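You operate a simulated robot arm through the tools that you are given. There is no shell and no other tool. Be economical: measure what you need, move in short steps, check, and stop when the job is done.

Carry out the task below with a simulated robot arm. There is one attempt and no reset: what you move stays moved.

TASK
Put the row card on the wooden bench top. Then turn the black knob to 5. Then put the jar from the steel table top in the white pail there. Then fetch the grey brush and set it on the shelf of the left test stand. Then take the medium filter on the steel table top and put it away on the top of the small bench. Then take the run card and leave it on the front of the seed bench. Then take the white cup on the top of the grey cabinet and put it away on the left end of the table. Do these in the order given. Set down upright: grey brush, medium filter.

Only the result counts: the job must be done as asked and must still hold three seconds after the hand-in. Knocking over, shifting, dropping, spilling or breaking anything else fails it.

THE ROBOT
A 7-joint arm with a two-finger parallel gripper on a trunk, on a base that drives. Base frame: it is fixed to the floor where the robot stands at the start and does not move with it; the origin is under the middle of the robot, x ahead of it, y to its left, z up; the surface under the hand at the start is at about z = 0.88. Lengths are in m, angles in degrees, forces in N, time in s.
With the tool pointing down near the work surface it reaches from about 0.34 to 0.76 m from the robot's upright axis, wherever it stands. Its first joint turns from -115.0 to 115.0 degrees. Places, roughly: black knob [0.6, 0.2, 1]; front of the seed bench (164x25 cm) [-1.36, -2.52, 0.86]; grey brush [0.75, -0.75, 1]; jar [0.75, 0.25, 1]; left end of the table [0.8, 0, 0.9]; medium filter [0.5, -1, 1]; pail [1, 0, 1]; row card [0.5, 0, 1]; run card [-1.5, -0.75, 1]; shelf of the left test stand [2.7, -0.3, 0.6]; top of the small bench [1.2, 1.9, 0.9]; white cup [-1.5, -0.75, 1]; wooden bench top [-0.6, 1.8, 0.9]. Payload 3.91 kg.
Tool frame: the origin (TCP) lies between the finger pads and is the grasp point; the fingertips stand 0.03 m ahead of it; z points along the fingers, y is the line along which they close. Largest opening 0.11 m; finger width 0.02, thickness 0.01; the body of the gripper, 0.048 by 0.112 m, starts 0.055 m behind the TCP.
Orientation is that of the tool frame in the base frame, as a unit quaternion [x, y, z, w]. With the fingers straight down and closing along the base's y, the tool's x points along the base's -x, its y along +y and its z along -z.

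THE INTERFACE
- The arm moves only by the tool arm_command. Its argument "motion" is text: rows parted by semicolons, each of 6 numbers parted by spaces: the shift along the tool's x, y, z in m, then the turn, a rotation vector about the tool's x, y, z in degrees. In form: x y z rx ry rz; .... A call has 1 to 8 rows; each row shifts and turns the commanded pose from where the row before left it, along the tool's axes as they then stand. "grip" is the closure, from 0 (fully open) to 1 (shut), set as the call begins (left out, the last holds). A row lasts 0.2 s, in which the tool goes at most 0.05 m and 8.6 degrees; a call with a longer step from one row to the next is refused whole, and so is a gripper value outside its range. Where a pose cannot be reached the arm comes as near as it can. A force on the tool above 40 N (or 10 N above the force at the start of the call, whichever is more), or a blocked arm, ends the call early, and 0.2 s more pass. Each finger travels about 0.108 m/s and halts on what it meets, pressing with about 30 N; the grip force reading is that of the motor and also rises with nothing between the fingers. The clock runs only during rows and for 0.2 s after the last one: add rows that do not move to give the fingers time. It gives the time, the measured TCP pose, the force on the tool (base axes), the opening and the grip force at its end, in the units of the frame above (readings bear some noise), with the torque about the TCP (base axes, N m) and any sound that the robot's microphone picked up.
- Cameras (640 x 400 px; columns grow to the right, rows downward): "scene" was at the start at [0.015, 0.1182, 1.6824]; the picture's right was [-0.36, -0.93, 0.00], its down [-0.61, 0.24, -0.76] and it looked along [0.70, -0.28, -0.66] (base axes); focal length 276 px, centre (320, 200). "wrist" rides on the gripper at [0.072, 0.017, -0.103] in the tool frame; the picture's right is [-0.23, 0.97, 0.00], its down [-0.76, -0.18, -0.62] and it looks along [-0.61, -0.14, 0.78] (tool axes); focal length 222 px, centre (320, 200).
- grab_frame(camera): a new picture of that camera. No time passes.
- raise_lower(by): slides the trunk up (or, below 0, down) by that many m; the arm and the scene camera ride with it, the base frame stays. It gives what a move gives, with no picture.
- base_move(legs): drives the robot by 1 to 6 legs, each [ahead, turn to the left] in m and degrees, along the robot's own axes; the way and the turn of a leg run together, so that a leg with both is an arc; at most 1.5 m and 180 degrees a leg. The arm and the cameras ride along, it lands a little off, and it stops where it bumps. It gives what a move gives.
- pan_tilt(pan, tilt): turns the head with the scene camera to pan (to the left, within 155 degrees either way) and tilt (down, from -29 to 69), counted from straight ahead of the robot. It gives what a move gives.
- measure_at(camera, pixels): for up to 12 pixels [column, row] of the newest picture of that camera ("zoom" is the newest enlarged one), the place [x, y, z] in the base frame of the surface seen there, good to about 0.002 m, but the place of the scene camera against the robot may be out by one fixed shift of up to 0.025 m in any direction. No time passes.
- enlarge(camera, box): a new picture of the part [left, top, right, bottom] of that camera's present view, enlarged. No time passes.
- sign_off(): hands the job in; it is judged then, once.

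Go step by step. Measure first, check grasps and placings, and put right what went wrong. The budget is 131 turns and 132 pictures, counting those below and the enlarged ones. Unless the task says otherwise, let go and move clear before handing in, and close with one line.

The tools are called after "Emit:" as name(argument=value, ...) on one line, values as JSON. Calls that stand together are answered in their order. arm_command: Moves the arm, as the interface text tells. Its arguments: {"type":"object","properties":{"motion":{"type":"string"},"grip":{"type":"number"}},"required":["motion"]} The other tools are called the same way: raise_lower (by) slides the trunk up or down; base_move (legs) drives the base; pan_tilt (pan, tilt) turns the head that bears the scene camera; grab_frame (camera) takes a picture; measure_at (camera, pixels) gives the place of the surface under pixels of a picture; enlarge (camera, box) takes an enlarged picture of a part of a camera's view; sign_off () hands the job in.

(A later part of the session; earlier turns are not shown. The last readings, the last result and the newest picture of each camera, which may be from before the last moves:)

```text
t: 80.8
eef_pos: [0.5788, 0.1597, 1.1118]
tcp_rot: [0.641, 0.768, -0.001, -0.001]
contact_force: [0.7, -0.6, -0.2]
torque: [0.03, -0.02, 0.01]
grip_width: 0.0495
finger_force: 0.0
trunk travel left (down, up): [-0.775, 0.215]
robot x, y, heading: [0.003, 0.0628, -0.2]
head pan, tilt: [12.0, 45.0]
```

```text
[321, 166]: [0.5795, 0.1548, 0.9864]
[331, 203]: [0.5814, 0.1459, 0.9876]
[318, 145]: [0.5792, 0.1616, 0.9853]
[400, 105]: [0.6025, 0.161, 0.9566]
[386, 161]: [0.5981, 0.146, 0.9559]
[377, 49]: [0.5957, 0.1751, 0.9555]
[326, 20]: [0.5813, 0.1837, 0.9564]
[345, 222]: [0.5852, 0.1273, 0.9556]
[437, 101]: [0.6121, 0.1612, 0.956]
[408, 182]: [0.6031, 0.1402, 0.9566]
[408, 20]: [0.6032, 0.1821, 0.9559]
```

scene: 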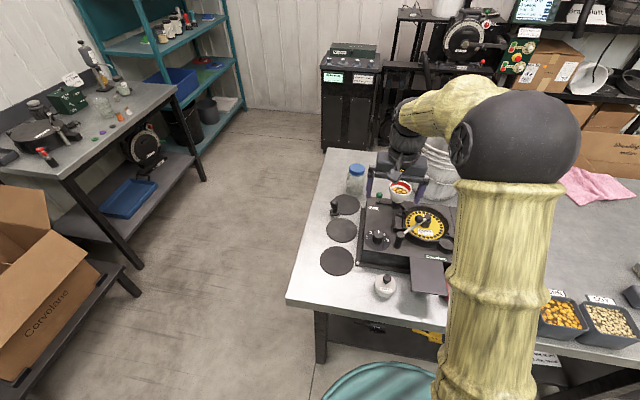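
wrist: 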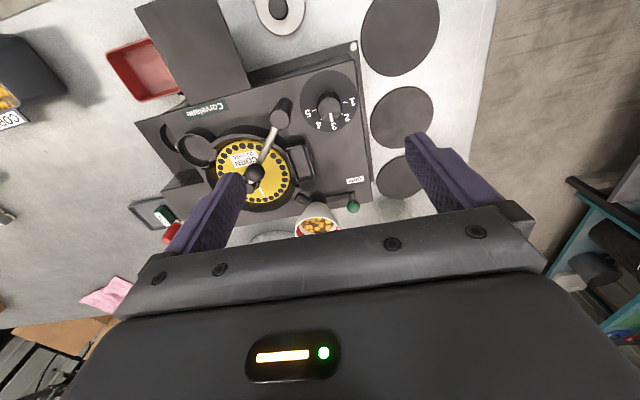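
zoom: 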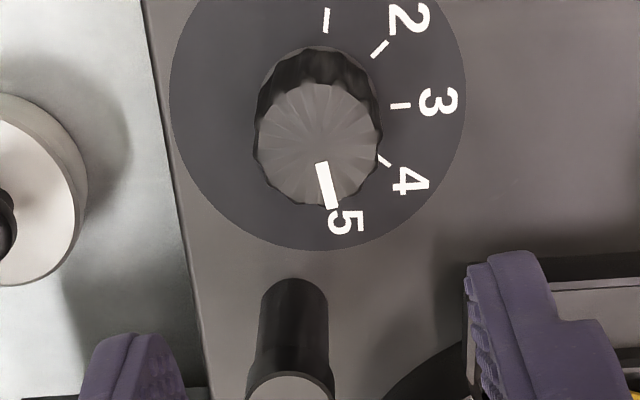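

The pointer sits at 5 (direction about -79°, matching the label). Next is the jar: I'll rotate the tool back, raise it, and measure the pail, jar and table edges.

Emit:
arm_command(motion="0 0 -0.045 0 0 -8; 0 0 -0.045 0 0 -8; 0 0 -0.045 0 0 -8; 0 0 -0.045 0 0 -8; 0.03 0 0 0 0 -8; 0.04 0 0 0 0 -8; 0.04 0 0 0 0 -8; 0.04 0 0 0 0 -8")

Emit:
arm_command(motion="0.02 0 -0.02 0 0 -8; 0 0 0 0 0 -8; 0 0 0 0 0 0", grip=0)

Emit:
pan_tilt(pan=15, tilt=40)

Emit:
grab_frame(camera="scene")

Emit:
grab_frame(camera="wrist")

```text
t: 82.6
eef_pos: [0.4543, 0.2447, 1.2918]
tcp_rot: [0.136, 0.991, 0.001, 0.001]
contact_force: [-0.6, 0.3, -0.8]
torque: [-0.01, 0.0, -0.03]
grip_width: 0.0494
finger_force: 0.1
trunk travel left (down, up): [-0.775, 0.215]
robot x, y, heading: [-0.0002, 0.0585, -0.3]
head pan, tilt: [12.0, 45.0]
```

```text
t: 83.4
eef_pos: [0.4375, 0.2491, 1.3112]
tcp_rot: [-0.003, 1.0, 0.0, 0.0]
contact_force: [0.2, 0.4, 0.0]
torque: [-0.01, 0.0, 0.0]
grip_width: 0.1101
finger_force: 0.1
trunk travel left (down, up): [-0.775, 0.215]
robot x, y, heading: [0.0019, 0.0598, -0.4]
head pan, tilt: [12.0, 45.0]
```

```text
t: 84.0
eef_pos: [0.4374, 0.249, 1.3107]
tcp_rot: [-0.003, 1.0, 0.0, 0.0]
contact_force: [0.5, 0.4, 0.1]
torque: [0.02, 0.03, 0.0]
grip_width: 0.1098
finger_force: 0.1
trunk travel left (down, up): [-0.775, 0.215]
robot x, y, heading: [0.0034, 0.0589, -0.5]
head pan, tilt: [15.0, 40.0]
```

```text
94 pictures are left
```

scene: 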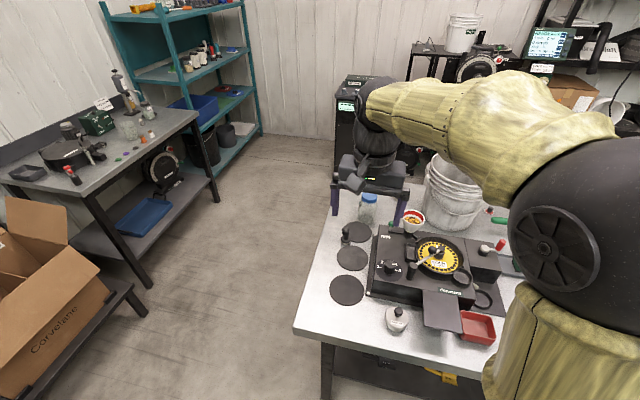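

```text
93 pictures are left
```

wrist: 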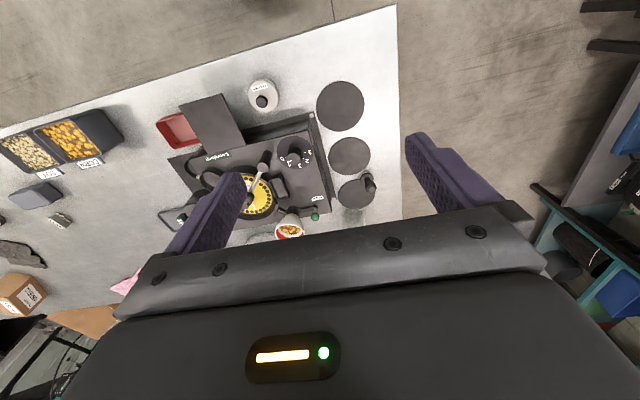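

Emit:
measure_at(camera="scene", pixels=[[295, 332], [330, 210], [370, 196], [370, 203], [452, 160], [430, 180], [480, 180], [440, 190], [450, 220], [345, 233], [362, 221]])

Emit:
measure_at(camera="wrist", pixels=[[396, 6], [400, 120], [365, 183], [315, 215], [200, 74], [270, 243], [289, 231]])

Emit:
enlarge(camera="scene", box=[330, 120, 530, 260])

```text
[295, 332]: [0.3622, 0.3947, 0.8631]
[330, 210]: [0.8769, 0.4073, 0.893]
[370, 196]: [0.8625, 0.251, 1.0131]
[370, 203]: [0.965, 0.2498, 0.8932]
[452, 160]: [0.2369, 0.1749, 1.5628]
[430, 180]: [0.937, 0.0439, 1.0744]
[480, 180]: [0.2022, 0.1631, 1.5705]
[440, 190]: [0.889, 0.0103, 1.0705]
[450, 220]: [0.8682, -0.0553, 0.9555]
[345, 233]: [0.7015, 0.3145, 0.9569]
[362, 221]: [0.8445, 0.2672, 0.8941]
```

```text
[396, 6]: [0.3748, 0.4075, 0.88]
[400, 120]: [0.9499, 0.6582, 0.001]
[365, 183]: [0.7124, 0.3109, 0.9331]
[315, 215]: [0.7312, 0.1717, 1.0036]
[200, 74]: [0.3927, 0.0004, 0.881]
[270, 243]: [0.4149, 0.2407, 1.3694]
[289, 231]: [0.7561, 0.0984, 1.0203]
```

```text
2.86 times, centred on (430, 190) of scene
```

zoom: 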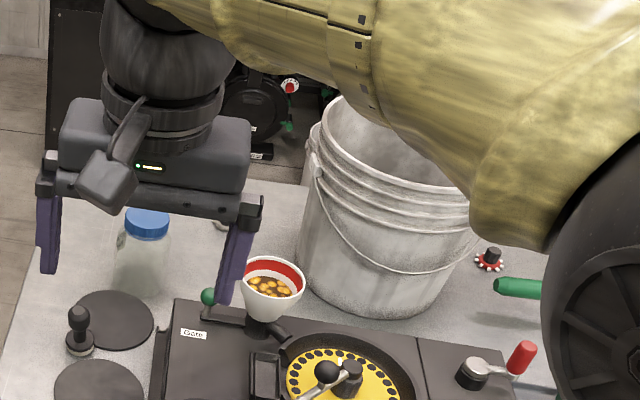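

From the front the jar and pail are out of reach: the table edge is at x=0.372 and the jar at x≈0.87. I'll drive round to the table's left side and look.

Emit:
base_move(legs=[[-0.2, 0], [0, 90], [0.88, 0], [0, -90], [1.15, 0]])

Emit:
pan_tilt(pan=-60, tilt=40)

Emit:
grab_frame(camera="scene")

Emit:
pan_tilt(pan=-10, tilt=30)

Emit:
grab_frame(camera="scene")

```text
t: 108.3
eef_pos: [1.4041, 1.0818, 1.3112]
tcp_rot: [0.01, 1.0, 0.0, 0.0]
contact_force: [0.4, 0.0, 0.3]
torque: [0.0, 0.03, -0.02]
grip_width: 0.1098
finger_force: 0.1
trunk travel left (down, up): [-0.775, 0.215]
robot x, y, heading: [0.9656, 0.9045, -2.0]
head pan, tilt: [15.0, 40.0]
```

```text
t: 109.8
eef_pos: [1.405, 1.0824, 1.3117]
tcp_rot: [0.011, 1.0, 0.0, 0.0]
contact_force: [0.7, 0.6, -0.1]
torque: [0.03, -0.04, 0.0]
grip_width: 0.1101
finger_force: 0.0
trunk travel left (down, up): [-0.775, 0.215]
robot x, y, heading: [0.9615, 0.9053, -2.2]
head pan, tilt: [-60.0, 40.0]
```

```text
91 pictures are left
```

scene: 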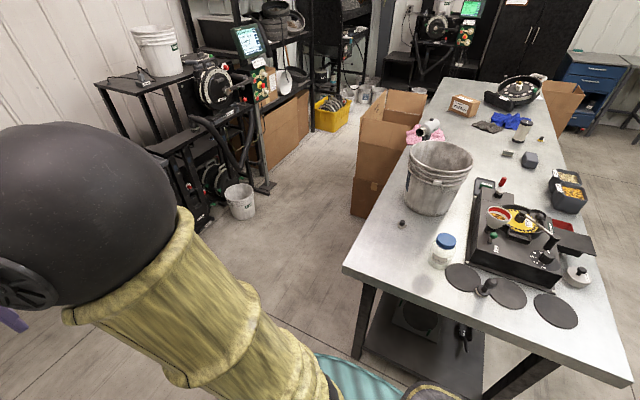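

```text
t: 111.0
eef_pos: [1.4049, 1.0819, 1.3113]
tcp_rot: [0.011, 1.0, 0.0, -0.001]
contact_force: [0.7, -0.5, -0.6]
torque: [0.01, 0.0, 0.0]
grip_width: 0.11
finger_force: 0.0
trunk travel left (down, up): [-0.775, 0.215]
robot x, y, heading: [0.9639, 0.9041, -2.1]
head pan, tilt: [-10.0, 30.0]
```

```text
90 pictures are left
```

scene: 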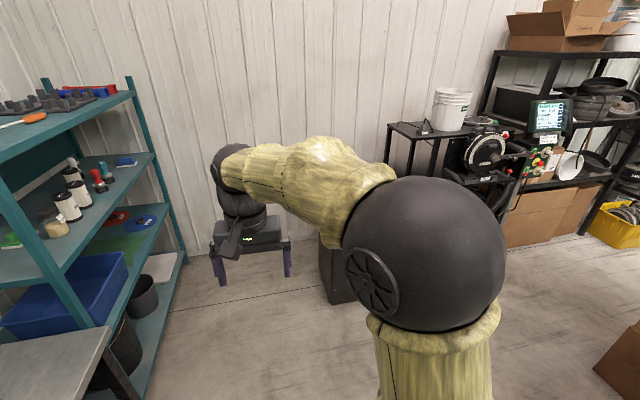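

There's free space behind the table. I'll measure the back edge, pail and jar from here.

Emit:
pan_tilt(pan=-60, tilt=45)

Emit:
grab_frame(camera="scene")

Emit:
enlarge(camera="scene", box=[330, 70, 530, 270])

```text
t: 112.1
eef_pos: [1.4044, 1.0817, 1.3109]
tcp_rot: [0.011, 1.0, 0.001, 0.0]
contact_force: [0.6, -0.3, 0.0]
torque: [0.02, -0.02, 0.0]
grip_width: 0.1103
finger_force: 0.0
trunk travel left (down, up): [-0.775, 0.215]
robot x, y, heading: [0.9652, 0.9074, -2.0]
head pan, tilt: [-60.0, 45.0]
```

```text
89 pictures are left
```

scene: 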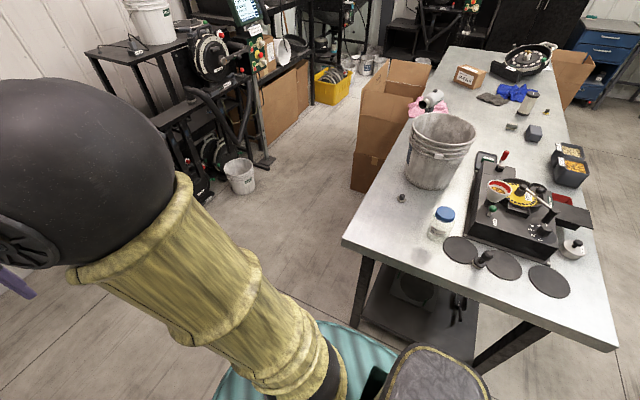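

```text
2.00 times, centred on (430, 170) of scene
```

zoom: 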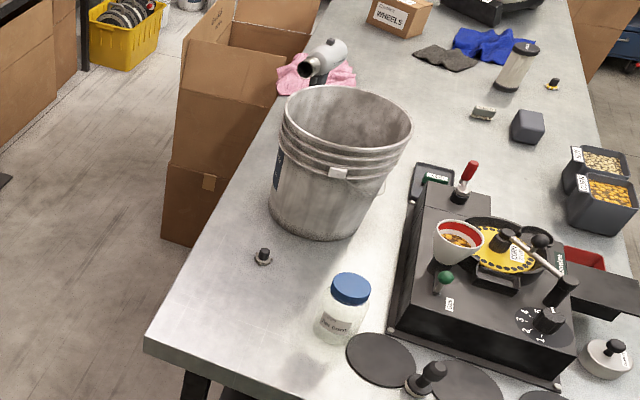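

Emit:
measure_at(camera="zoom", pixels=[[148, 338], [350, 287], [345, 276], [352, 303], [338, 313], [340, 325], [286, 112], [345, 88], [408, 130], [345, 145], [340, 120], [170, 230]])

Emit:
measure_at(camera="scene", pixels=[[240, 175], [262, 160], [362, 188], [200, 200], [130, 95], [185, 110]])

```text
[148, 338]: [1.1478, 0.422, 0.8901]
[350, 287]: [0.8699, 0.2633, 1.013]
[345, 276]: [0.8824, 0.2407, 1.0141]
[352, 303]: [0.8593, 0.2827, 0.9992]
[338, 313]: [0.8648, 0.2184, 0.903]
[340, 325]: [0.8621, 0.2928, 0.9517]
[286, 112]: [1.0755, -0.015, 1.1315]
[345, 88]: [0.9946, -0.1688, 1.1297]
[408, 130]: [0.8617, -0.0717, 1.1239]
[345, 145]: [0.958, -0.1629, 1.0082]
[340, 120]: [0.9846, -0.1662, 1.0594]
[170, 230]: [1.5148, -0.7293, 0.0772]
```

```text
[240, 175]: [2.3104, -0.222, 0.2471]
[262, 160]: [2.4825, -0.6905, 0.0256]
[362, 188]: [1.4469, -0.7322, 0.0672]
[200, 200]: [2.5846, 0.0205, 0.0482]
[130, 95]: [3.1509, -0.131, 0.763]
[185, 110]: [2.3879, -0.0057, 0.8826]
```

Pail rim centre ≈ (0.972, -0.05), radius 0.11. Jar lid at (0.868, 0.262), top ≈1.0. Back edge x=1.148. I'll drive behind the table and face it.

Emit:
base_move(legs=[[0, -23.8], [0.705, 0], [0, -64.2], [0.4, 0], [0, -90], [0.06, 0]])

Emit:
pan_tilt(pan=0, tilt=50)

Emit:
grab_frame(camera="scene")

Emit:
grab_frame(camera="wrist")

```text
t: 131.0
eef_pos: [1.1246, 0.0047, 1.3126]
tcp_rot: [1.0, 0.006, -0.002, 0.001]
contact_force: [0.2, 0.2, 0.2]
torque: [0.0, 0.06, -0.01]
grip_width: 0.1098
finger_force: 0.0
trunk travel left (down, up): [-0.775, 0.215]
robot x, y, heading: [1.5557, 0.1993, -179.6]
head pan, tilt: [-60.0, 45.0]
```

```text
t: 132.3
eef_pos: [1.1229, 0.0056, 1.312]
tcp_rot: [1.0, 0.005, 0.0, 0.0]
contact_force: [0.3, -0.4, -0.2]
torque: [0.01, -0.04, 0.03]
grip_width: 0.1101
finger_force: 0.2
trunk travel left (down, up): [-0.775, 0.215]
robot x, y, heading: [1.5583, 0.1948, -179.6]
head pan, tilt: [0.0, 50.0]
```

```text
87 pictures are left
```

scene: 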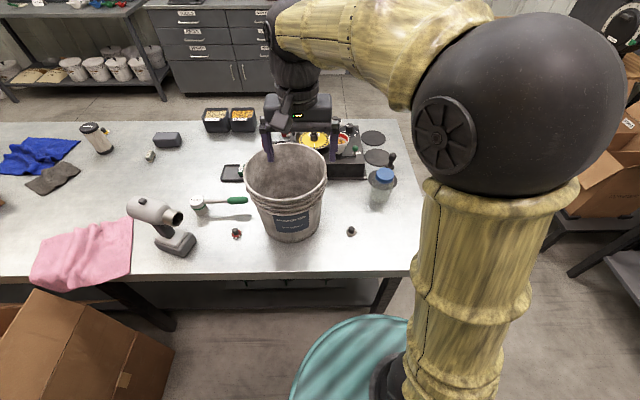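

```text
86 pictures are left
```

wrist: 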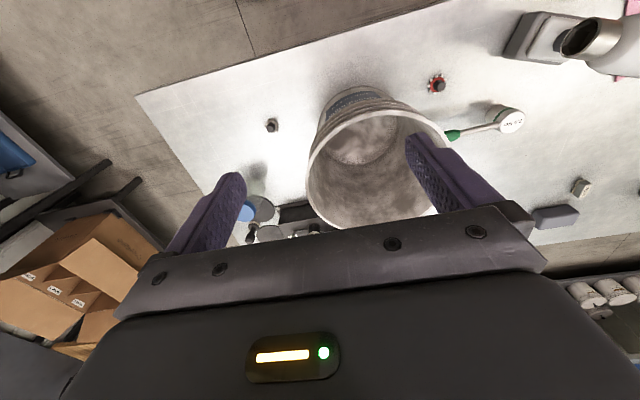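

Emit:
arm_command(motion="-0.02 -0.044 0 0 0 0; -0.02 -0.044 0 0 0 0; -0.02 -0.044 0 0 0 0; -0.02 -0.044 0 0 0 0; -0.02 -0.044 0 0 0 0; 0 0 0 0 0 0")

Emit:
grab_frame(camera="wrist")

Emit:
measure_at(camera="scene", pixels=[[247, 180], [326, 170], [290, 145], [290, 203], [285, 165], [380, 170], [384, 180], [282, 225]])

```text
t: 133.7
eef_pos: [1.0215, 0.224, 1.3131]
tcp_rot: [1.0, 0.006, 0.0, 0.0]
contact_force: [0.8, 0.2, -0.2]
torque: [0.02, 0.01, -0.01]
grip_width: 0.1099
finger_force: 0.1
trunk travel left (down, up): [-0.775, 0.215]
robot x, y, heading: [1.5546, 0.1946, -179.6]
head pan, tilt: [0.0, 50.0]
```

```text
85 pictures are left
```

wrist: 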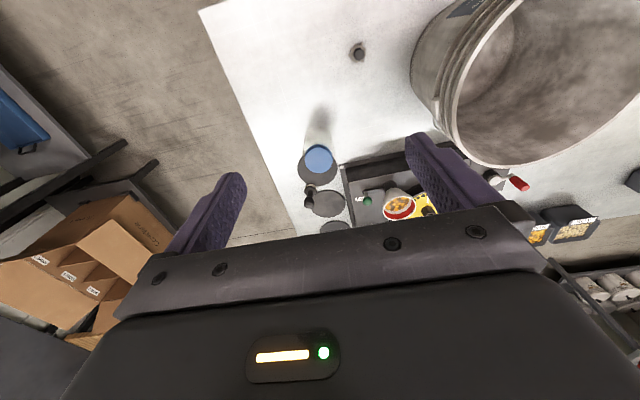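

```text
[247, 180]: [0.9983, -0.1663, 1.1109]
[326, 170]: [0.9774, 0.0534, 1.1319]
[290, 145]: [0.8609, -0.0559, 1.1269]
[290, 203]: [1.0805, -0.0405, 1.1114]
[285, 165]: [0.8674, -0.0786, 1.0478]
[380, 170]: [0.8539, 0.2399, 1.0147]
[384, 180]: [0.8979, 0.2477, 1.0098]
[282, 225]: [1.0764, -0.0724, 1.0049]
```

Emit:
measure_at(camera="wrist", pixels=[[318, 158], [304, 160], [333, 157], [318, 146], [320, 170], [309, 198], [364, 200], [330, 130]])

```text
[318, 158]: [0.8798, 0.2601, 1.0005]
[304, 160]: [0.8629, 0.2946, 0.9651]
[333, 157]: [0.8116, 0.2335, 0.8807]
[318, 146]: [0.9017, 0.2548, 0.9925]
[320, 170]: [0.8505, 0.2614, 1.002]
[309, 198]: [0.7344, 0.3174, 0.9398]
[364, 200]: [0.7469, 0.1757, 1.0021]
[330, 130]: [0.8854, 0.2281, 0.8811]
```

Emit:
arm_command(motion="-0.0375 -0.009 0.02 0 0 0; -0.037 -0.009 0.03 0 0 0; -0.037 -0.009 0.03 0 0 0; -0.037 -0.009 0.03 0 0 0; 0 0 0.045 0 0 0; 0 0 0.045 0 0 0; 0 0 0 0 0 0")

Emit:
enlarge(camera="wrist", box=[200, 60, 440, 210])

Emit:
measure_at(camera="zoom", pixels=[[320, 220], [320, 200], [320, 240], [290, 220], [350, 220], [300, 170], [340, 170]])

```text
t: 135.3
eef_pos: [0.8702, 0.259, 1.1121]
tcp_rot: [1.0, 0.005, -0.001, 0.0]
contact_force: [0.2, -0.4, 0.0]
torque: [0.02, 0.05, -0.02]
grip_width: 0.1102
finger_force: 0.1
trunk travel left (down, up): [-0.775, 0.215]
robot x, y, heading: [1.5568, 0.1964, -179.8]
head pan, tilt: [0.0, 50.0]
```

```text
2.67 times, centred on (320, 135) of wrist
```

zoom: 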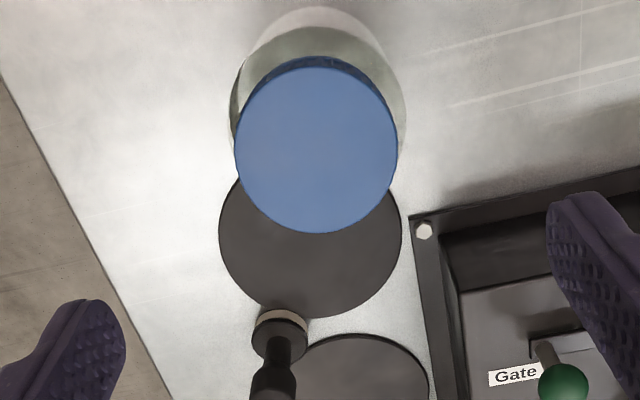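

```text
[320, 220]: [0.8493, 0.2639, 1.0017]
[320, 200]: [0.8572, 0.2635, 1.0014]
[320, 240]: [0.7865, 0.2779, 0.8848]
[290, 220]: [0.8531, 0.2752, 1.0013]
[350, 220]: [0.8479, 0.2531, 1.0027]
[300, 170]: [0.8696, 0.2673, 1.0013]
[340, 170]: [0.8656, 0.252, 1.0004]
```

The lid centre is (0.876, 0.260), diameter 0.062. I'll adjust, descend and grip.

Emit:
arm_command(motion="0.006 -0.001 0.03 0 0 0; 0 0 0.04 0 0 0; 0 0 0.04 0 0 0; 0 0 0.037 0 0 0; 0 0 0 0 0 0")

Emit:
arm_command(motion="0 0 0 0 0 0; 0 0 0 0 0 0; 0 0 0 0 0 0; 0 0 0 0 0 0", grip=1)

Emit:
arm_command(motion="0 0 -0.02 0 0 0; 0 0 -0.04 0 0 0; 0 0 -0.045 0 0 0; 0 0 -0.045 0 0 0; 0 0 -0.045 0 0 0; 0 0 -0.045 0 0 0; 0 0 -0.045 0 0 0; 0 0 0 0 0 0")

Emit:
grab_frame(camera="wrist")

Emit:
grab_frame(camera="scene")

```text
t: 136.5
eef_pos: [0.8777, 0.2594, 0.9651]
tcp_rot: [1.0, 0.005, 0.0, 0.0]
contact_force: [-0.5, 0.0, 0.7]
torque: [0.06, -0.02, 0.03]
grip_width: 0.1102
finger_force: 0.0
trunk travel left (down, up): [-0.775, 0.215]
robot x, y, heading: [1.5567, 0.2018, -179.6]
head pan, tilt: [0.0, 50.0]
```

```text
t: 137.5
eef_pos: [0.8764, 0.2599, 0.9661]
tcp_rot: [1.0, 0.006, 0.0, 0.0]
contact_force: [0.8, 0.6, -0.4]
torque: [-0.04, -0.03, 0.0]
grip_width: 0.072
finger_force: 30.2
trunk travel left (down, up): [-0.775, 0.215]
robot x, y, heading: [1.5537, 0.1954, -179.7]
head pan, tilt: [0.0, 50.0]
```

```text
t: 139.3
eef_pos: [0.8774, 0.2602, 1.2505]
tcp_rot: [1.0, 0.005, 0.0, 0.0]
contact_force: [-0.4, -0.8, -0.4]
torque: [-0.02, -0.01, -0.02]
grip_width: 0.0721
finger_force: 29.9
trunk travel left (down, up): [-0.775, 0.215]
robot x, y, heading: [1.5542, 0.1969, -179.7]
head pan, tilt: [0.0, 50.0]
```

```text
83 pictures are left
```

wrist: 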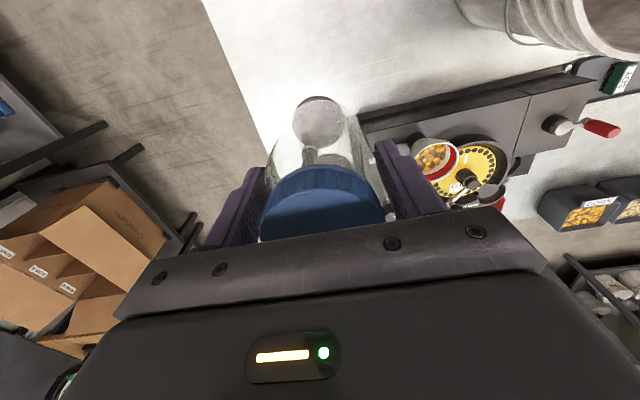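

```text
82 pictures are left
```

scene: 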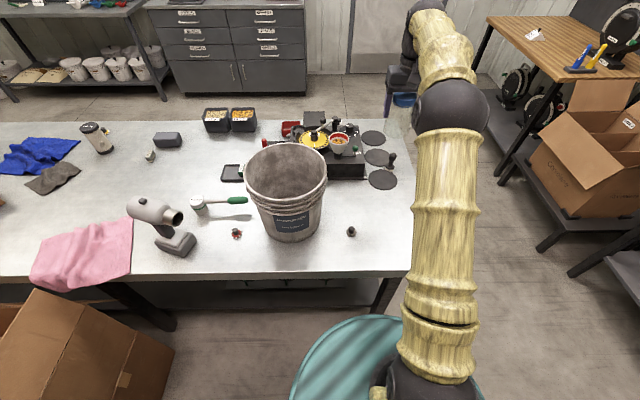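

The jar is held (width 0.072) with its bottom ~0.085 below the TCP. I'll carry it over the pail centre (0.971, -0.056).

Emit:
arm_command(motion="0.0 0 -0.04 0 0 0; 0.014 0.045 0 0 0 0; 0.014 0.045 0 0 0 0; 0.014 0.045 0 0 0 0; 0.014 0.045 0 0 0 0; 0.014 0.045 0 0 0 0; 0.014 0.045 0 0 0 0; 0.01 0.045 0 0 0 0")

Emit:
arm_command(motion="0 0 0 0 0 0")

Emit:
grab_frame(camera="wrist")

Emit:
grab_frame(camera="scene")

```text
t: 141.1
eef_pos: [0.9748, -0.0572, 1.2881]
tcp_rot: [1.0, 0.005, 0.0, 0.001]
contact_force: [-0.5, -0.1, -1.0]
torque: [0.03, 0.0, -0.02]
grip_width: 0.0719
finger_force: 30.1
trunk travel left (down, up): [-0.775, 0.215]
robot x, y, heading: [1.5563, 0.198, -179.8]
head pan, tilt: [0.0, 50.0]
```

```text
t: 141.5
eef_pos: [0.9747, -0.0557, 1.2887]
tcp_rot: [1.0, 0.006, 0.0, 0.0]
contact_force: [-0.3, -0.2, -0.7]
torque: [0.04, -0.02, -0.02]
grip_width: 0.0718
finger_force: 29.9
trunk travel left (down, up): [-0.775, 0.215]
robot x, y, heading: [1.5558, 0.1994, -179.7]
head pan, tilt: [0.0, 50.0]
```

```text
81 pictures are left
```

wrist: 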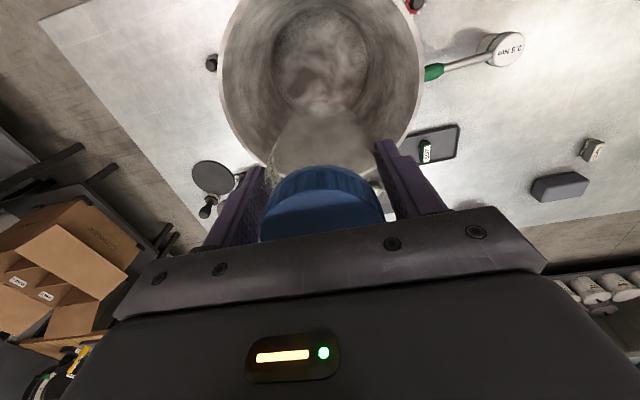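

```text
80 pictures are left
```

scene: 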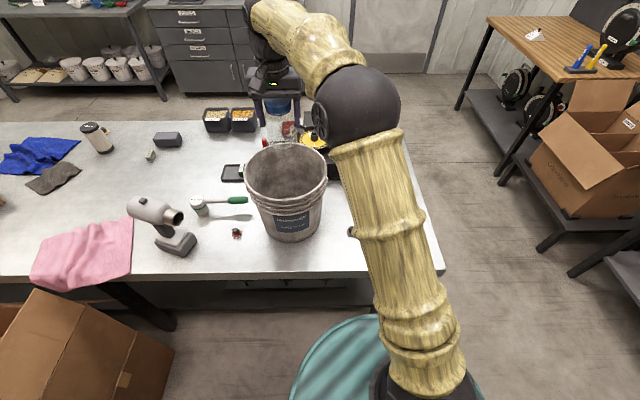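

Emit:
measure_at(camera="wrist", pixels=[[221, 75], [418, 85], [228, 110], [412, 120], [310, 60], [320, 85], [290, 70]])

Emit:
measure_at(camera="scene", pixels=[[285, 110], [280, 138], [284, 182], [247, 176], [326, 170], [288, 143]])

```text
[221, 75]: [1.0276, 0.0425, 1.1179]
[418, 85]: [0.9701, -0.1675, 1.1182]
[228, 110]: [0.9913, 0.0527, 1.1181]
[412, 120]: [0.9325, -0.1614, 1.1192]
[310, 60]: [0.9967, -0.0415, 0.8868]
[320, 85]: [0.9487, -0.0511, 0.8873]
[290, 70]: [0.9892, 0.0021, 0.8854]
```

```text
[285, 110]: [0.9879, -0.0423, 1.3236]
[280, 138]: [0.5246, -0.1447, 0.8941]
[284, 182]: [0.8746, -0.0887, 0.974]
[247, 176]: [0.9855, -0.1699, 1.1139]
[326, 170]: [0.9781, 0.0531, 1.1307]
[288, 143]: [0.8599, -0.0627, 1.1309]
```

The pail centre is (0.974, -0.057) with its floor at z=0.887. I'll shift 0.025 away from the camera stalk side and lower the jar in.

Emit:
arm_command(motion="-0.025 0 0 0 0 0; 0 0 0.043 0 0 0; 0 0 0.043 0 0 0; 0 0 0.043 0 0 0; 0 0 0.043 0 0 0; 0 0 0.043 0 0 0; 0 0 0.03 0 0 0; 0 0 0 0 0 0")

Emit:
grab_frame(camera="scene")

Emit:
grab_frame(camera="wrist")

```text
t: 143.3
eef_pos: [0.9498, -0.0558, 1.0431]
tcp_rot: [1.0, 0.006, 0.0, 0.0]
contact_force: [0.6, 0.2, -0.3]
torque: [0.02, -0.04, -0.02]
grip_width: 0.0717
finger_force: 30.3
trunk travel left (down, up): [-0.775, 0.215]
robot x, y, heading: [1.5542, 0.1961, -179.7]
head pan, tilt: [0.0, 50.0]
```

```text
79 pictures are left
```

scene: 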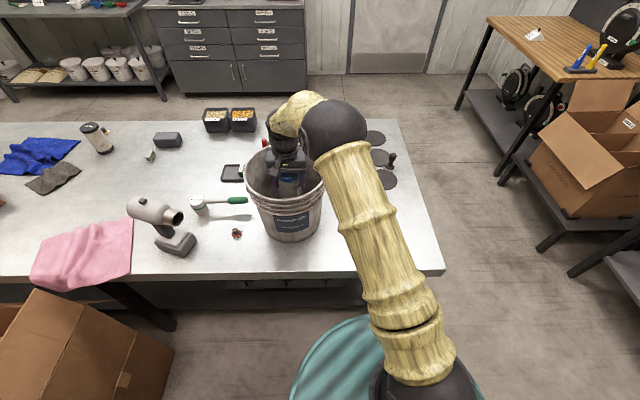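

```text
78 pictures are left
```

wrist: 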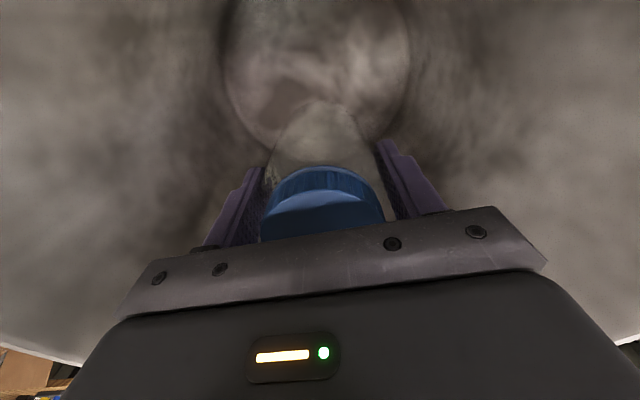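

Emit:
measure_at(camera="wrist", pixels=[[310, 20], [315, 80], [228, 70], [408, 60], [250, 135], [240, 110], [395, 100], [225, 30]])

```text
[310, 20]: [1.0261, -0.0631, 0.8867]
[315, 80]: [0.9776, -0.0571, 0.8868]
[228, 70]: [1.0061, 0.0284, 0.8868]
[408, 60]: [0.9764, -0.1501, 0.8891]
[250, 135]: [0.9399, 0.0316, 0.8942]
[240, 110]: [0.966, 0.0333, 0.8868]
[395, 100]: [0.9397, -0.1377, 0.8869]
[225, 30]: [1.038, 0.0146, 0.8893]
```

The floor is about 0.09 m in radius around (0.974, -0.058), so the jar fits. I'll lower the rest of the way.

Emit:
arm_command(motion="0 0 0.03 0 0 0; 0 0 0.025 0 0 0; 0 0 0.01 0 0 0; 0 0 0.004 0 0 0; 0 0 0.003 0 0 0; 0 0 0 0 0 0")

```text
t: 144.7
eef_pos: [0.9507, -0.055, 0.9733]
tcp_rot: [1.0, 0.004, 0.0, 0.0]
contact_force: [0.3, 0.4, -1.3]
torque: [0.0, -0.02, -0.02]
grip_width: 0.0718
finger_force: 30.1
trunk travel left (down, up): [-0.775, 0.215]
robot x, y, heading: [1.5551, 0.1981, -179.9]
head pan, tilt: [0.0, 50.0]
```

Emit:
arm_command(motion="0 0 0.002 0 0 0; 0 0 0.001 0 0 0; 0 0 0 0 0 0")

```text
t: 145.5
eef_pos: [0.949, -0.0553, 0.9709]
tcp_rot: [1.0, 0.006, -0.002, 0.001]
contact_force: [-1.1, 0.7, 10.0]
torque: [-0.06, -0.12, 0.0]
grip_width: 0.0719
finger_force: 29.8
trunk travel left (down, up): [-0.775, 0.215]
robot x, y, heading: [1.5529, 0.1977, -179.7]
head pan, tilt: [0.0, 50.0]
```

The jar is on the pail floor. I'll release and rise.

Emit:
arm_command(motion="0 0 0 0 0 0; 0 0 0 0 0 0; 0 0 0 0 0 0", grip=0.1)

Emit:
arm_command(motion="0 0 -0.02 0 0 0; 0 0 -0.045 0 0 0; 0 0 -0.045 0 0 0; 0 0 -0.045 0 0 0; 0 0 -0.045 0 0 0; 0 0 -0.045 0 0 0; 0 0 -0.045 0 0 0; 0 0 -0.04 0 0 0")

Emit:
pan_tilt(pan=35, tilt=45)

Emit:
grab_frame(camera="scene")

Emit:
grab_frame(camera="wrist")

```text
t: 146.3
eef_pos: [0.9498, -0.055, 0.9692]
tcp_rot: [1.0, 0.006, 0.001, 0.001]
contact_force: [0.3, 0.1, 0.9]
torque: [-0.02, 0.01, 0.0]
grip_width: 0.0991
finger_force: 0.1
trunk travel left (down, up): [-0.775, 0.215]
robot x, y, heading: [1.5553, 0.2005, -179.4]
head pan, tilt: [0.0, 50.0]
```

```text
t: 148.1
eef_pos: [0.9504, -0.0545, 1.302]
tcp_rot: [1.0, 0.005, 0.0, 0.0]
contact_force: [0.3, 0.1, 0.3]
torque: [-0.03, -0.02, 0.02]
grip_width: 0.0987
finger_force: 0.1
trunk travel left (down, up): [-0.775, 0.215]
robot x, y, heading: [1.5558, 0.1925, -179.6]
head pan, tilt: [0.0, 50.0]
```

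```text
t: 149.1
eef_pos: [0.9502, -0.055, 1.3002]
tcp_rot: [1.0, 0.005, 0.0, 0.0]
contact_force: [0.0, 0.5, 0.4]
torque: [0.01, -0.01, 0.01]
grip_width: 0.0992
finger_force: 0.0
trunk travel left (down, up): [-0.775, 0.215]
robot x, y, heading: [1.556, 0.1956, -179.9]
head pan, tilt: [35.0, 45.0]
```

```text
77 pictures are left
```

scene: 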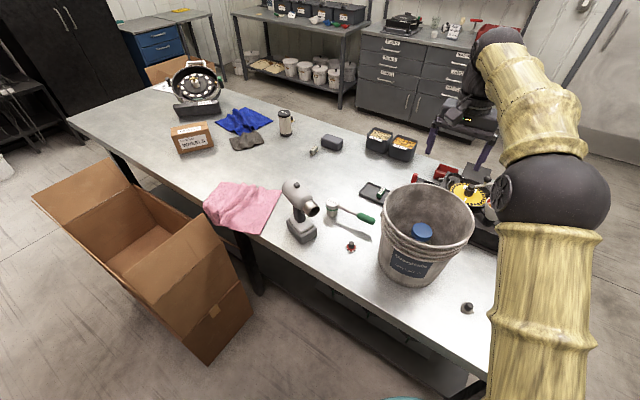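

```text
76 pictures are left
```

wrist: 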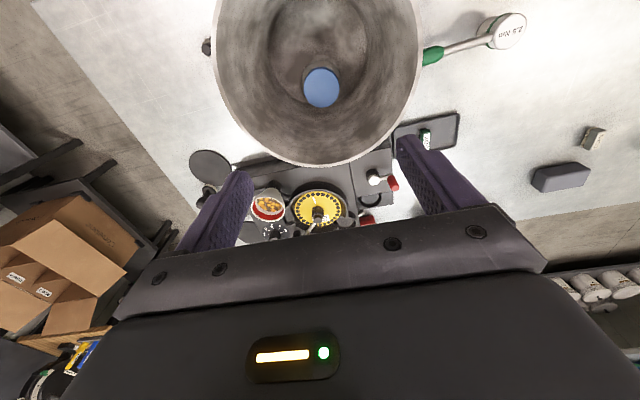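

The jar stands in the pail. Next I'll find the grey brush (~0.75, -0.75) and the medium filter (~0.5, -1).

Emit:
enlarge(camera="scene", box=[160, 50, 360, 180])

Emit:
enlarge(camera="scene", box=[250, 95, 360, 165])

Emit:
measure_at(camera="scene", pixels=[[333, 142], [313, 151], [285, 115], [286, 134], [245, 142], [195, 140], [245, 120], [197, 85], [205, 110]])

```text
3.08 times, centred on (260, 115) of scene
```

zoom: 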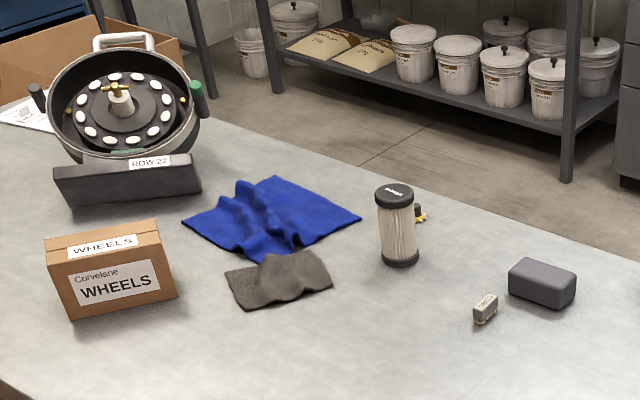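

```text
5.71 times, centred on (305, 130) of scene
```

zoom: 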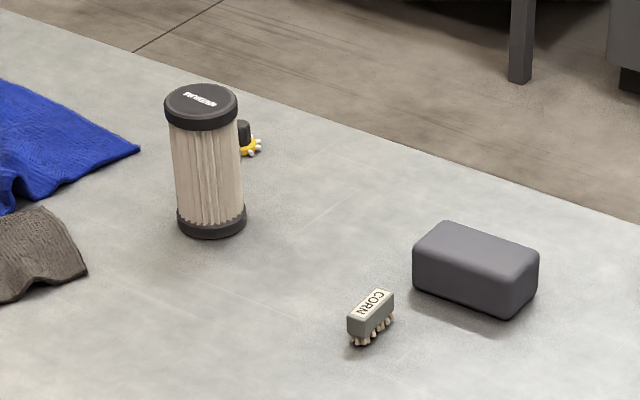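

```text
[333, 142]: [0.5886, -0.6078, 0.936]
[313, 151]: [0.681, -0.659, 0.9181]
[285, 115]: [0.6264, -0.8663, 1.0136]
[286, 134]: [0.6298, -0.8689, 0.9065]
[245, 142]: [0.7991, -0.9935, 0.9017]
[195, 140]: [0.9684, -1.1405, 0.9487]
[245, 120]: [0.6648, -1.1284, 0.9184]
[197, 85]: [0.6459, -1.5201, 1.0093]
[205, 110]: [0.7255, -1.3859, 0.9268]
```

The brush is the small grey bristled block "CORN" at (0.68, -0.66); the filter is the pleated cylinder at (0.615, -0.865). I'll check how much of the base sticks out, to see how close to a table it can get.

Emit:
pan_tilt(pan=30, tilt=69)

Emit:
grab_frame(camera="scene")

Emit:
measure_at(camera="scene", pixels=[[320, 380], [400, 390], [360, 350], [440, 350], [250, 390], [300, 300], [460, 300], [200, 200]])

```text
t: 150.0
eef_pos: [0.9501, -0.0538, 1.3007]
tcp_rot: [1.0, 0.005, 0.0, -0.001]
contact_force: [0.1, -0.5, 0.2]
torque: [0.01, -0.03, -0.01]
grip_width: 0.099
finger_force: 0.0
trunk travel left (down, up): [-0.775, 0.215]
robot x, y, heading: [1.5587, 0.1988, -179.7]
head pan, tilt: [30.0, 68.8]
```

```text
73 pictures are left
```

scene: 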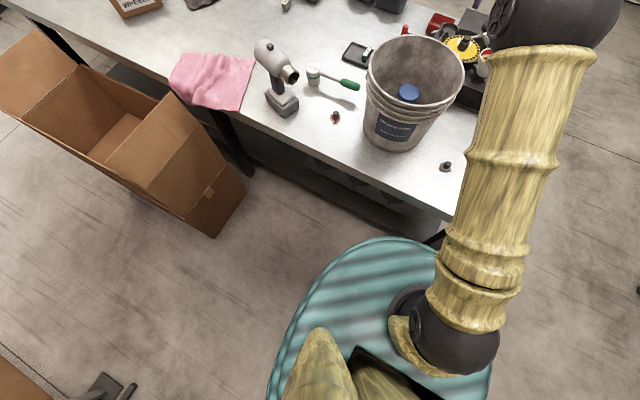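

```text
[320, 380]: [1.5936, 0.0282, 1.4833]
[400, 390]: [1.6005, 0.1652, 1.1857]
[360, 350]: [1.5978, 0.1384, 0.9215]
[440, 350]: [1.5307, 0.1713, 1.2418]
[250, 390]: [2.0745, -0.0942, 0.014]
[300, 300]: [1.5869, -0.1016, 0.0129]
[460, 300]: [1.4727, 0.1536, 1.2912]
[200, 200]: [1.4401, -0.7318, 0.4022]
```

Emit:
measure_at(camera="scene", pixels=[[370, 242], [400, 241], [340, 256], [310, 285], [292, 330], [285, 360], [380, 280], [450, 215], [220, 235]])

```text
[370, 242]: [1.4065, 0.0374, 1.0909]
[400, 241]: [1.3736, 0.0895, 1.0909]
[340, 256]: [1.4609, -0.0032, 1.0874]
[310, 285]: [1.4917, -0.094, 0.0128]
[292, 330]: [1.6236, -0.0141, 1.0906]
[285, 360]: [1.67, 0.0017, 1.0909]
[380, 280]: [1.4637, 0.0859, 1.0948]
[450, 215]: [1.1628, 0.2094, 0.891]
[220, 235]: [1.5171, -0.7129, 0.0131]
```

The teal cowl is 0.22 m in radius at z≈1.09, so the front is the better side for the brush. I'll tuck the arm in and drive round to the front, near (0, -0.68).

Emit:
arm_command(motion="0.04 -0.02 0 0 0 0; 0.04 -0.02 0 0 0 0; 0.04 -0.02 0 0 0 0; 0.04 -0.02 0 0 0 0; 0.03 -0.02 0 0 0 0; 0 0 0 0 0 0", grip=0)

Emit:
base_move(legs=[[0, -90], [0.67, 0], [0, 90], [1.5, 0], [0.26, 0]])

Emit:
base_move(legs=[[0, 90], [1.5, 0], [0.05, 0], [0, 90]])

Emit:
pan_tilt(pan=0, tilt=45)

Emit:
grab_frame(camera="scene")

```text
t: 151.4
eef_pos: [1.137, 0.0459, 1.2994]
tcp_rot: [1.0, 0.007, 0.001, 0.0]
contact_force: [0.4, 0.1, -0.7]
torque: [-0.01, 0.02, -0.02]
grip_width: 0.1098
finger_force: 0.0
trunk travel left (down, up): [-0.775, 0.215]
robot x, y, heading: [1.5557, 0.1946, -179.6]
head pan, tilt: [30.0, 68.8]
```

```text
t: 176.7
eef_pos: [-0.6246, 0.7132, 1.2992]
tcp_rot: [1.0, 0.003, 0.0, 0.001]
contact_force: [-0.9, -0.4, 0.1]
torque: [-0.02, -0.05, 0.0]
grip_width: 0.1101
finger_force: 0.0
trunk travel left (down, up): [-0.775, 0.215]
robot x, y, heading: [-0.2038, 0.8611, 179.9]
head pan, tilt: [30.0, 68.8]
```

```text
t: 197.2
eef_pos: [0.2196, -0.5306, 1.2989]
tcp_rot: [-0.014, 1.0, 0.0, 0.0]
contact_force: [0.3, 0.0, 0.8]
torque: [0.0, -0.02, -0.04]
grip_width: 0.11
finger_force: 0.0
trunk travel left (down, up): [-0.775, 0.215]
robot x, y, heading: [-0.1963, -0.687, 1.3]
head pan, tilt: [30.0, 68.8]
```

```text
t: 198.2
eef_pos: [0.2196, -0.5301, 1.301]
tcp_rot: [-0.013, 1.0, 0.0, 0.001]
contact_force: [-0.2, 0.5, 0.8]
torque: [0.04, -0.03, 0.0]
grip_width: 0.1099
finger_force: 0.0
trunk travel left (down, up): [-0.775, 0.215]
robot x, y, heading: [-0.1975, -0.6856, 1.3]
head pan, tilt: [0.0, 45.0]
```

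```text
72 pictures are left
```

scene: 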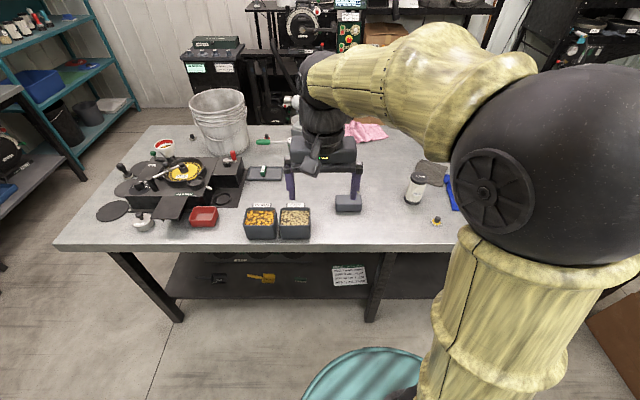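

Emit:
base_move(legs=[[0.2, 0]])

Emit:
arm_command(motion="-0.015 -0.032 0.03 0 0 0; -0.015 -0.032 0.03 0 0 0; -0.015 -0.032 0.03 0 0 0; -0.015 -0.032 0.03 0 0 0; 0 0 0.03 0 0 0; 0 0 0 0 0 0")

Emit:
grab_frame(camera="wrist")

```text
t: 199.9
eef_pos: [0.4207, -0.5267, 1.2991]
tcp_rot: [-0.013, 1.0, 0.0, 0.0]
contact_force: [0.3, 0.3, -0.1]
torque: [-0.01, 0.02, 0.01]
grip_width: 0.11
finger_force: 0.1
trunk travel left (down, up): [-0.775, 0.215]
robot x, y, heading: [0.0031, -0.6837, 1.2]
head pan, tilt: [0.0, 45.0]
```

```text
t: 201.3
eef_pos: [0.4836, -0.6539, 1.1489]
tcp_rot: [-0.012, 1.0, -0.001, 0.001]
contact_force: [0.7, -0.9, 0.9]
torque: [0.03, 0.01, 0.0]
grip_width: 0.1101
finger_force: 0.1
trunk travel left (down, up): [-0.775, 0.215]
robot x, y, heading: [0.0034, -0.6824, 1.2]
head pan, tilt: [0.0, 45.0]
```

```text
71 pictures are left
```

wrist: 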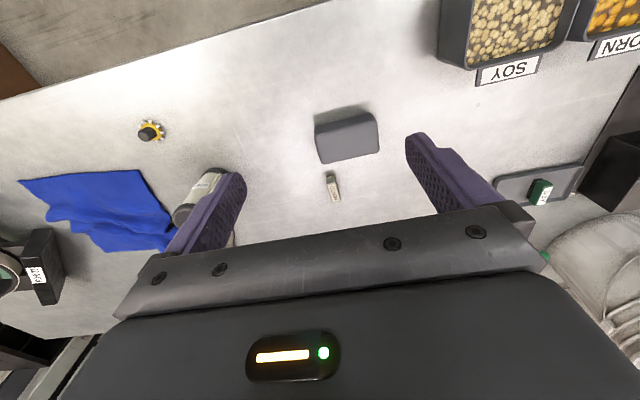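

Emit:
enlarge(camera="wrist", box=[300, 160, 364, 210])

Emit:
measure_at(camera="wrist", pixels=[[332, 186], [329, 174], [336, 198], [326, 186], [338, 186], [318, 186], [345, 135], [350, 160], [330, 170]])

```text
8.00 times, centred on (332, 185) of wrist
```

zoom: 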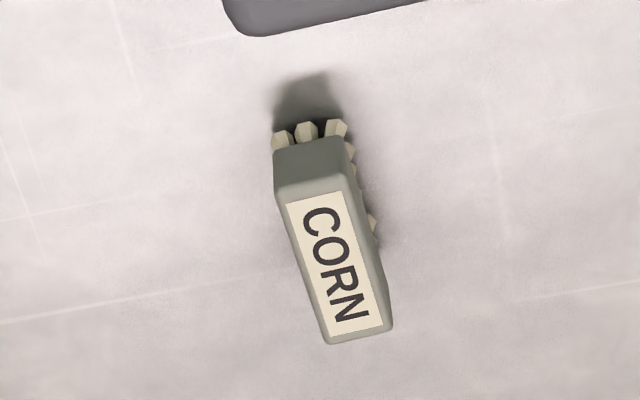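

```text
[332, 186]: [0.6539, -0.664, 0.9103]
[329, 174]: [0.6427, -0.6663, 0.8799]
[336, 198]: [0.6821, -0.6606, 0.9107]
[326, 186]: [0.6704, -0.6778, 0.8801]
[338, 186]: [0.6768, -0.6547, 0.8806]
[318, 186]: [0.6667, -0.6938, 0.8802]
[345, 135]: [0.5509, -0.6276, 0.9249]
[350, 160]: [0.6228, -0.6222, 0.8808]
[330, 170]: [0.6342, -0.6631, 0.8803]
```

Emit:
measure_at(camera="zoom", pixels=[[280, 192], [352, 182], [328, 338], [388, 322], [335, 265], [300, 170]])

```text
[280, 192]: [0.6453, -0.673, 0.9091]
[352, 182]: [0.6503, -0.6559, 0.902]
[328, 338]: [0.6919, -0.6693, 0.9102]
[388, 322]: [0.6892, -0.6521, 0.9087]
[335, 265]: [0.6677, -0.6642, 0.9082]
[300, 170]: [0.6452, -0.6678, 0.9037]
```

The brush is centred at (0.6685, -0.6625), 0.017 wide, top z 0.910, long axis ≈5° off x. Before picking, I'll look at the test stand's shelf to choose the grasp direction.

Emit:
pan_tilt(pan=20, tilt=20)

Emit:
enlarge(camera="scene", box=[180, 40, 460, 280])

```text
t: 202.2
eef_pos: [0.4843, -0.6537, 1.1499]
tcp_rot: [-0.012, 1.0, 0.001, 0.0]
contact_force: [0.4, 1.0, -0.1]
torque: [-0.01, 0.02, 0.0]
grip_width: 0.1098
finger_force: 0.1
trunk travel left (down, up): [-0.775, 0.215]
robot x, y, heading: [0.0057, -0.6826, 1.4]
head pan, tilt: [20.0, 20.0]
```

```text
1.67 times, centred on (320, 160) of scene
```

zoom: 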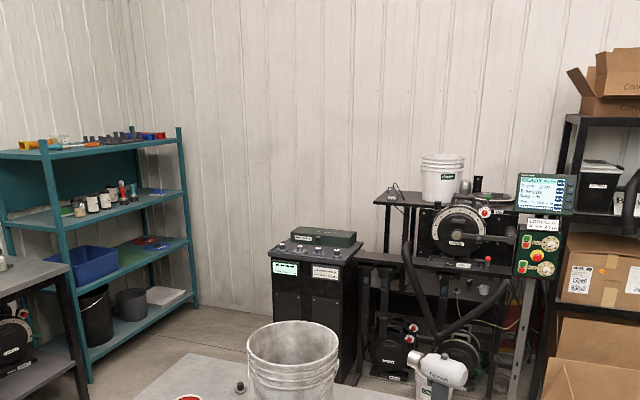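

Emit:
measure_at(camera="zoom", pixels=[[372, 256], [365, 262], [400, 258], [440, 262], [490, 265], [400, 198], [425, 203], [440, 190], [460, 240], [380, 240], [395, 225], [400, 275]])

Emit:
enlarge(camera="scene", box=[320, 110, 420, 210])

```text
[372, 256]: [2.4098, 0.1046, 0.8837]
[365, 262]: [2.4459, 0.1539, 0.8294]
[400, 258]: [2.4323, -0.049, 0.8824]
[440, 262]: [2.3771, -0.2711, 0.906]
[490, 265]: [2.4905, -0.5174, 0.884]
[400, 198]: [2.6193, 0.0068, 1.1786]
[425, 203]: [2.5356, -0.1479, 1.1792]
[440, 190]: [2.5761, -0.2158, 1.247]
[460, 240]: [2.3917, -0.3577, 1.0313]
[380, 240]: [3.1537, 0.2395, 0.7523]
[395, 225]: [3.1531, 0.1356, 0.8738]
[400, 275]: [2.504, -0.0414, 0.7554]
```

```text
4.00 times, centred on (370, 160) of scene
```

zoom: 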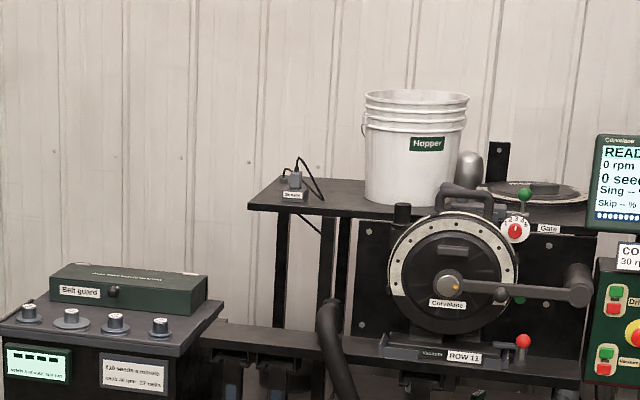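

Emit:
pan_tilt(pan=8, tilt=25)

Emit:
enlarge(camera="scene", box=[230, 60, 350, 180])

Emit:
measure_at(camera="zoom", pixels=[[200, 200], [230, 230], [260, 230], [300, 230], [340, 230], [300, 200], [330, 260], [380, 230], [400, 260], [280, 280], [240, 270], [420, 200]])

```text
t: 202.9
eef_pos: [0.4837, -0.6534, 1.149]
tcp_rot: [-0.012, 1.0, 0.001, -0.001]
contact_force: [0.0, -0.1, 1.2]
torque: [-0.01, -0.02, -0.01]
grip_width: 0.1099
finger_force: 0.1
trunk travel left (down, up): [-0.775, 0.215]
robot x, y, heading: [0.0043, -0.6889, 1.0]
head pan, tilt: [8.0, 25.0]
```

```text
3.33 times, centred on (290, 120) of scene
```

zoom: 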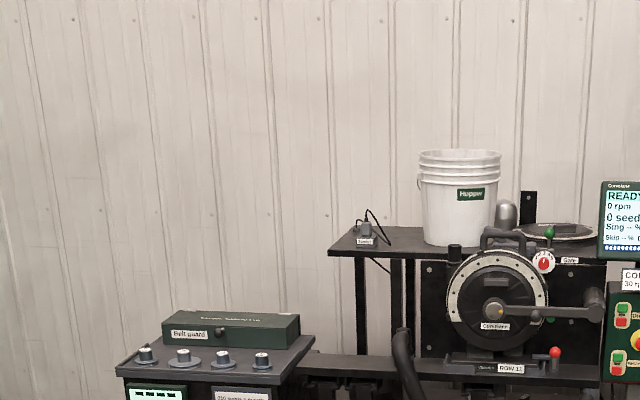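

```text
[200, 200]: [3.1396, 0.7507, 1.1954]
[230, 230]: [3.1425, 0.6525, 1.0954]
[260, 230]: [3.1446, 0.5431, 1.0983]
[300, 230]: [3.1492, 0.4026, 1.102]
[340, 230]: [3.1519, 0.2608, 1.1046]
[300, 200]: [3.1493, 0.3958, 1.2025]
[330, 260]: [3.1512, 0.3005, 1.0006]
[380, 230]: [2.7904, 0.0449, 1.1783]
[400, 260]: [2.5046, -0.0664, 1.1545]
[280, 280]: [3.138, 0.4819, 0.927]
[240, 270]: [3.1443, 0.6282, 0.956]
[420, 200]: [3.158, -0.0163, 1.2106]
```

The stand's top shelf is at z≈1.17; I'll inspect for a lower one when closer. Now I'll move over the brush, aligned with it and with the grip narrowed.

Emit:
arm_command(motion="-0.046 -0.0035 0 0 0 -1.8; -0.046 -0.0035 0 0 0 -1.8; -0.046 -0.0035 0.02 0 0 0; -0.044 0.004 0.02 0 0 0; 0 0 0.045 0 0 0; 0 0 0.045 0 0 0; 0 0 0 0 0 0", grip=0.5)

Emit:
enlarge(camera="wrist", box=[200, 80, 440, 230])

Emit:
measure_at(camera="zoom", pixels=[[300, 120], [310, 140], [310, 160], [310, 180], [310, 200], [320, 220], [330, 160], [330, 200]])

```text
refused: row 3 steps farther than a row can; nothing moved
```

```text
2.67 times, centred on (320, 155) of wrist
```

zoom: 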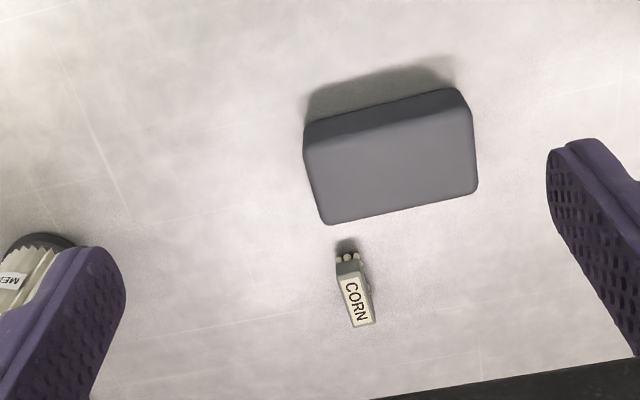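

```text
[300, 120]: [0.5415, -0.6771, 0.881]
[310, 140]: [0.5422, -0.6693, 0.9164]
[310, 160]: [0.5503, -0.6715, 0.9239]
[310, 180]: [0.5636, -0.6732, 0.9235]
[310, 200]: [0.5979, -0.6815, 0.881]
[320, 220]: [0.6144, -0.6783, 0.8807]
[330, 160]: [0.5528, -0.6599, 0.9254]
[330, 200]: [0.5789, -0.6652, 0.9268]
```

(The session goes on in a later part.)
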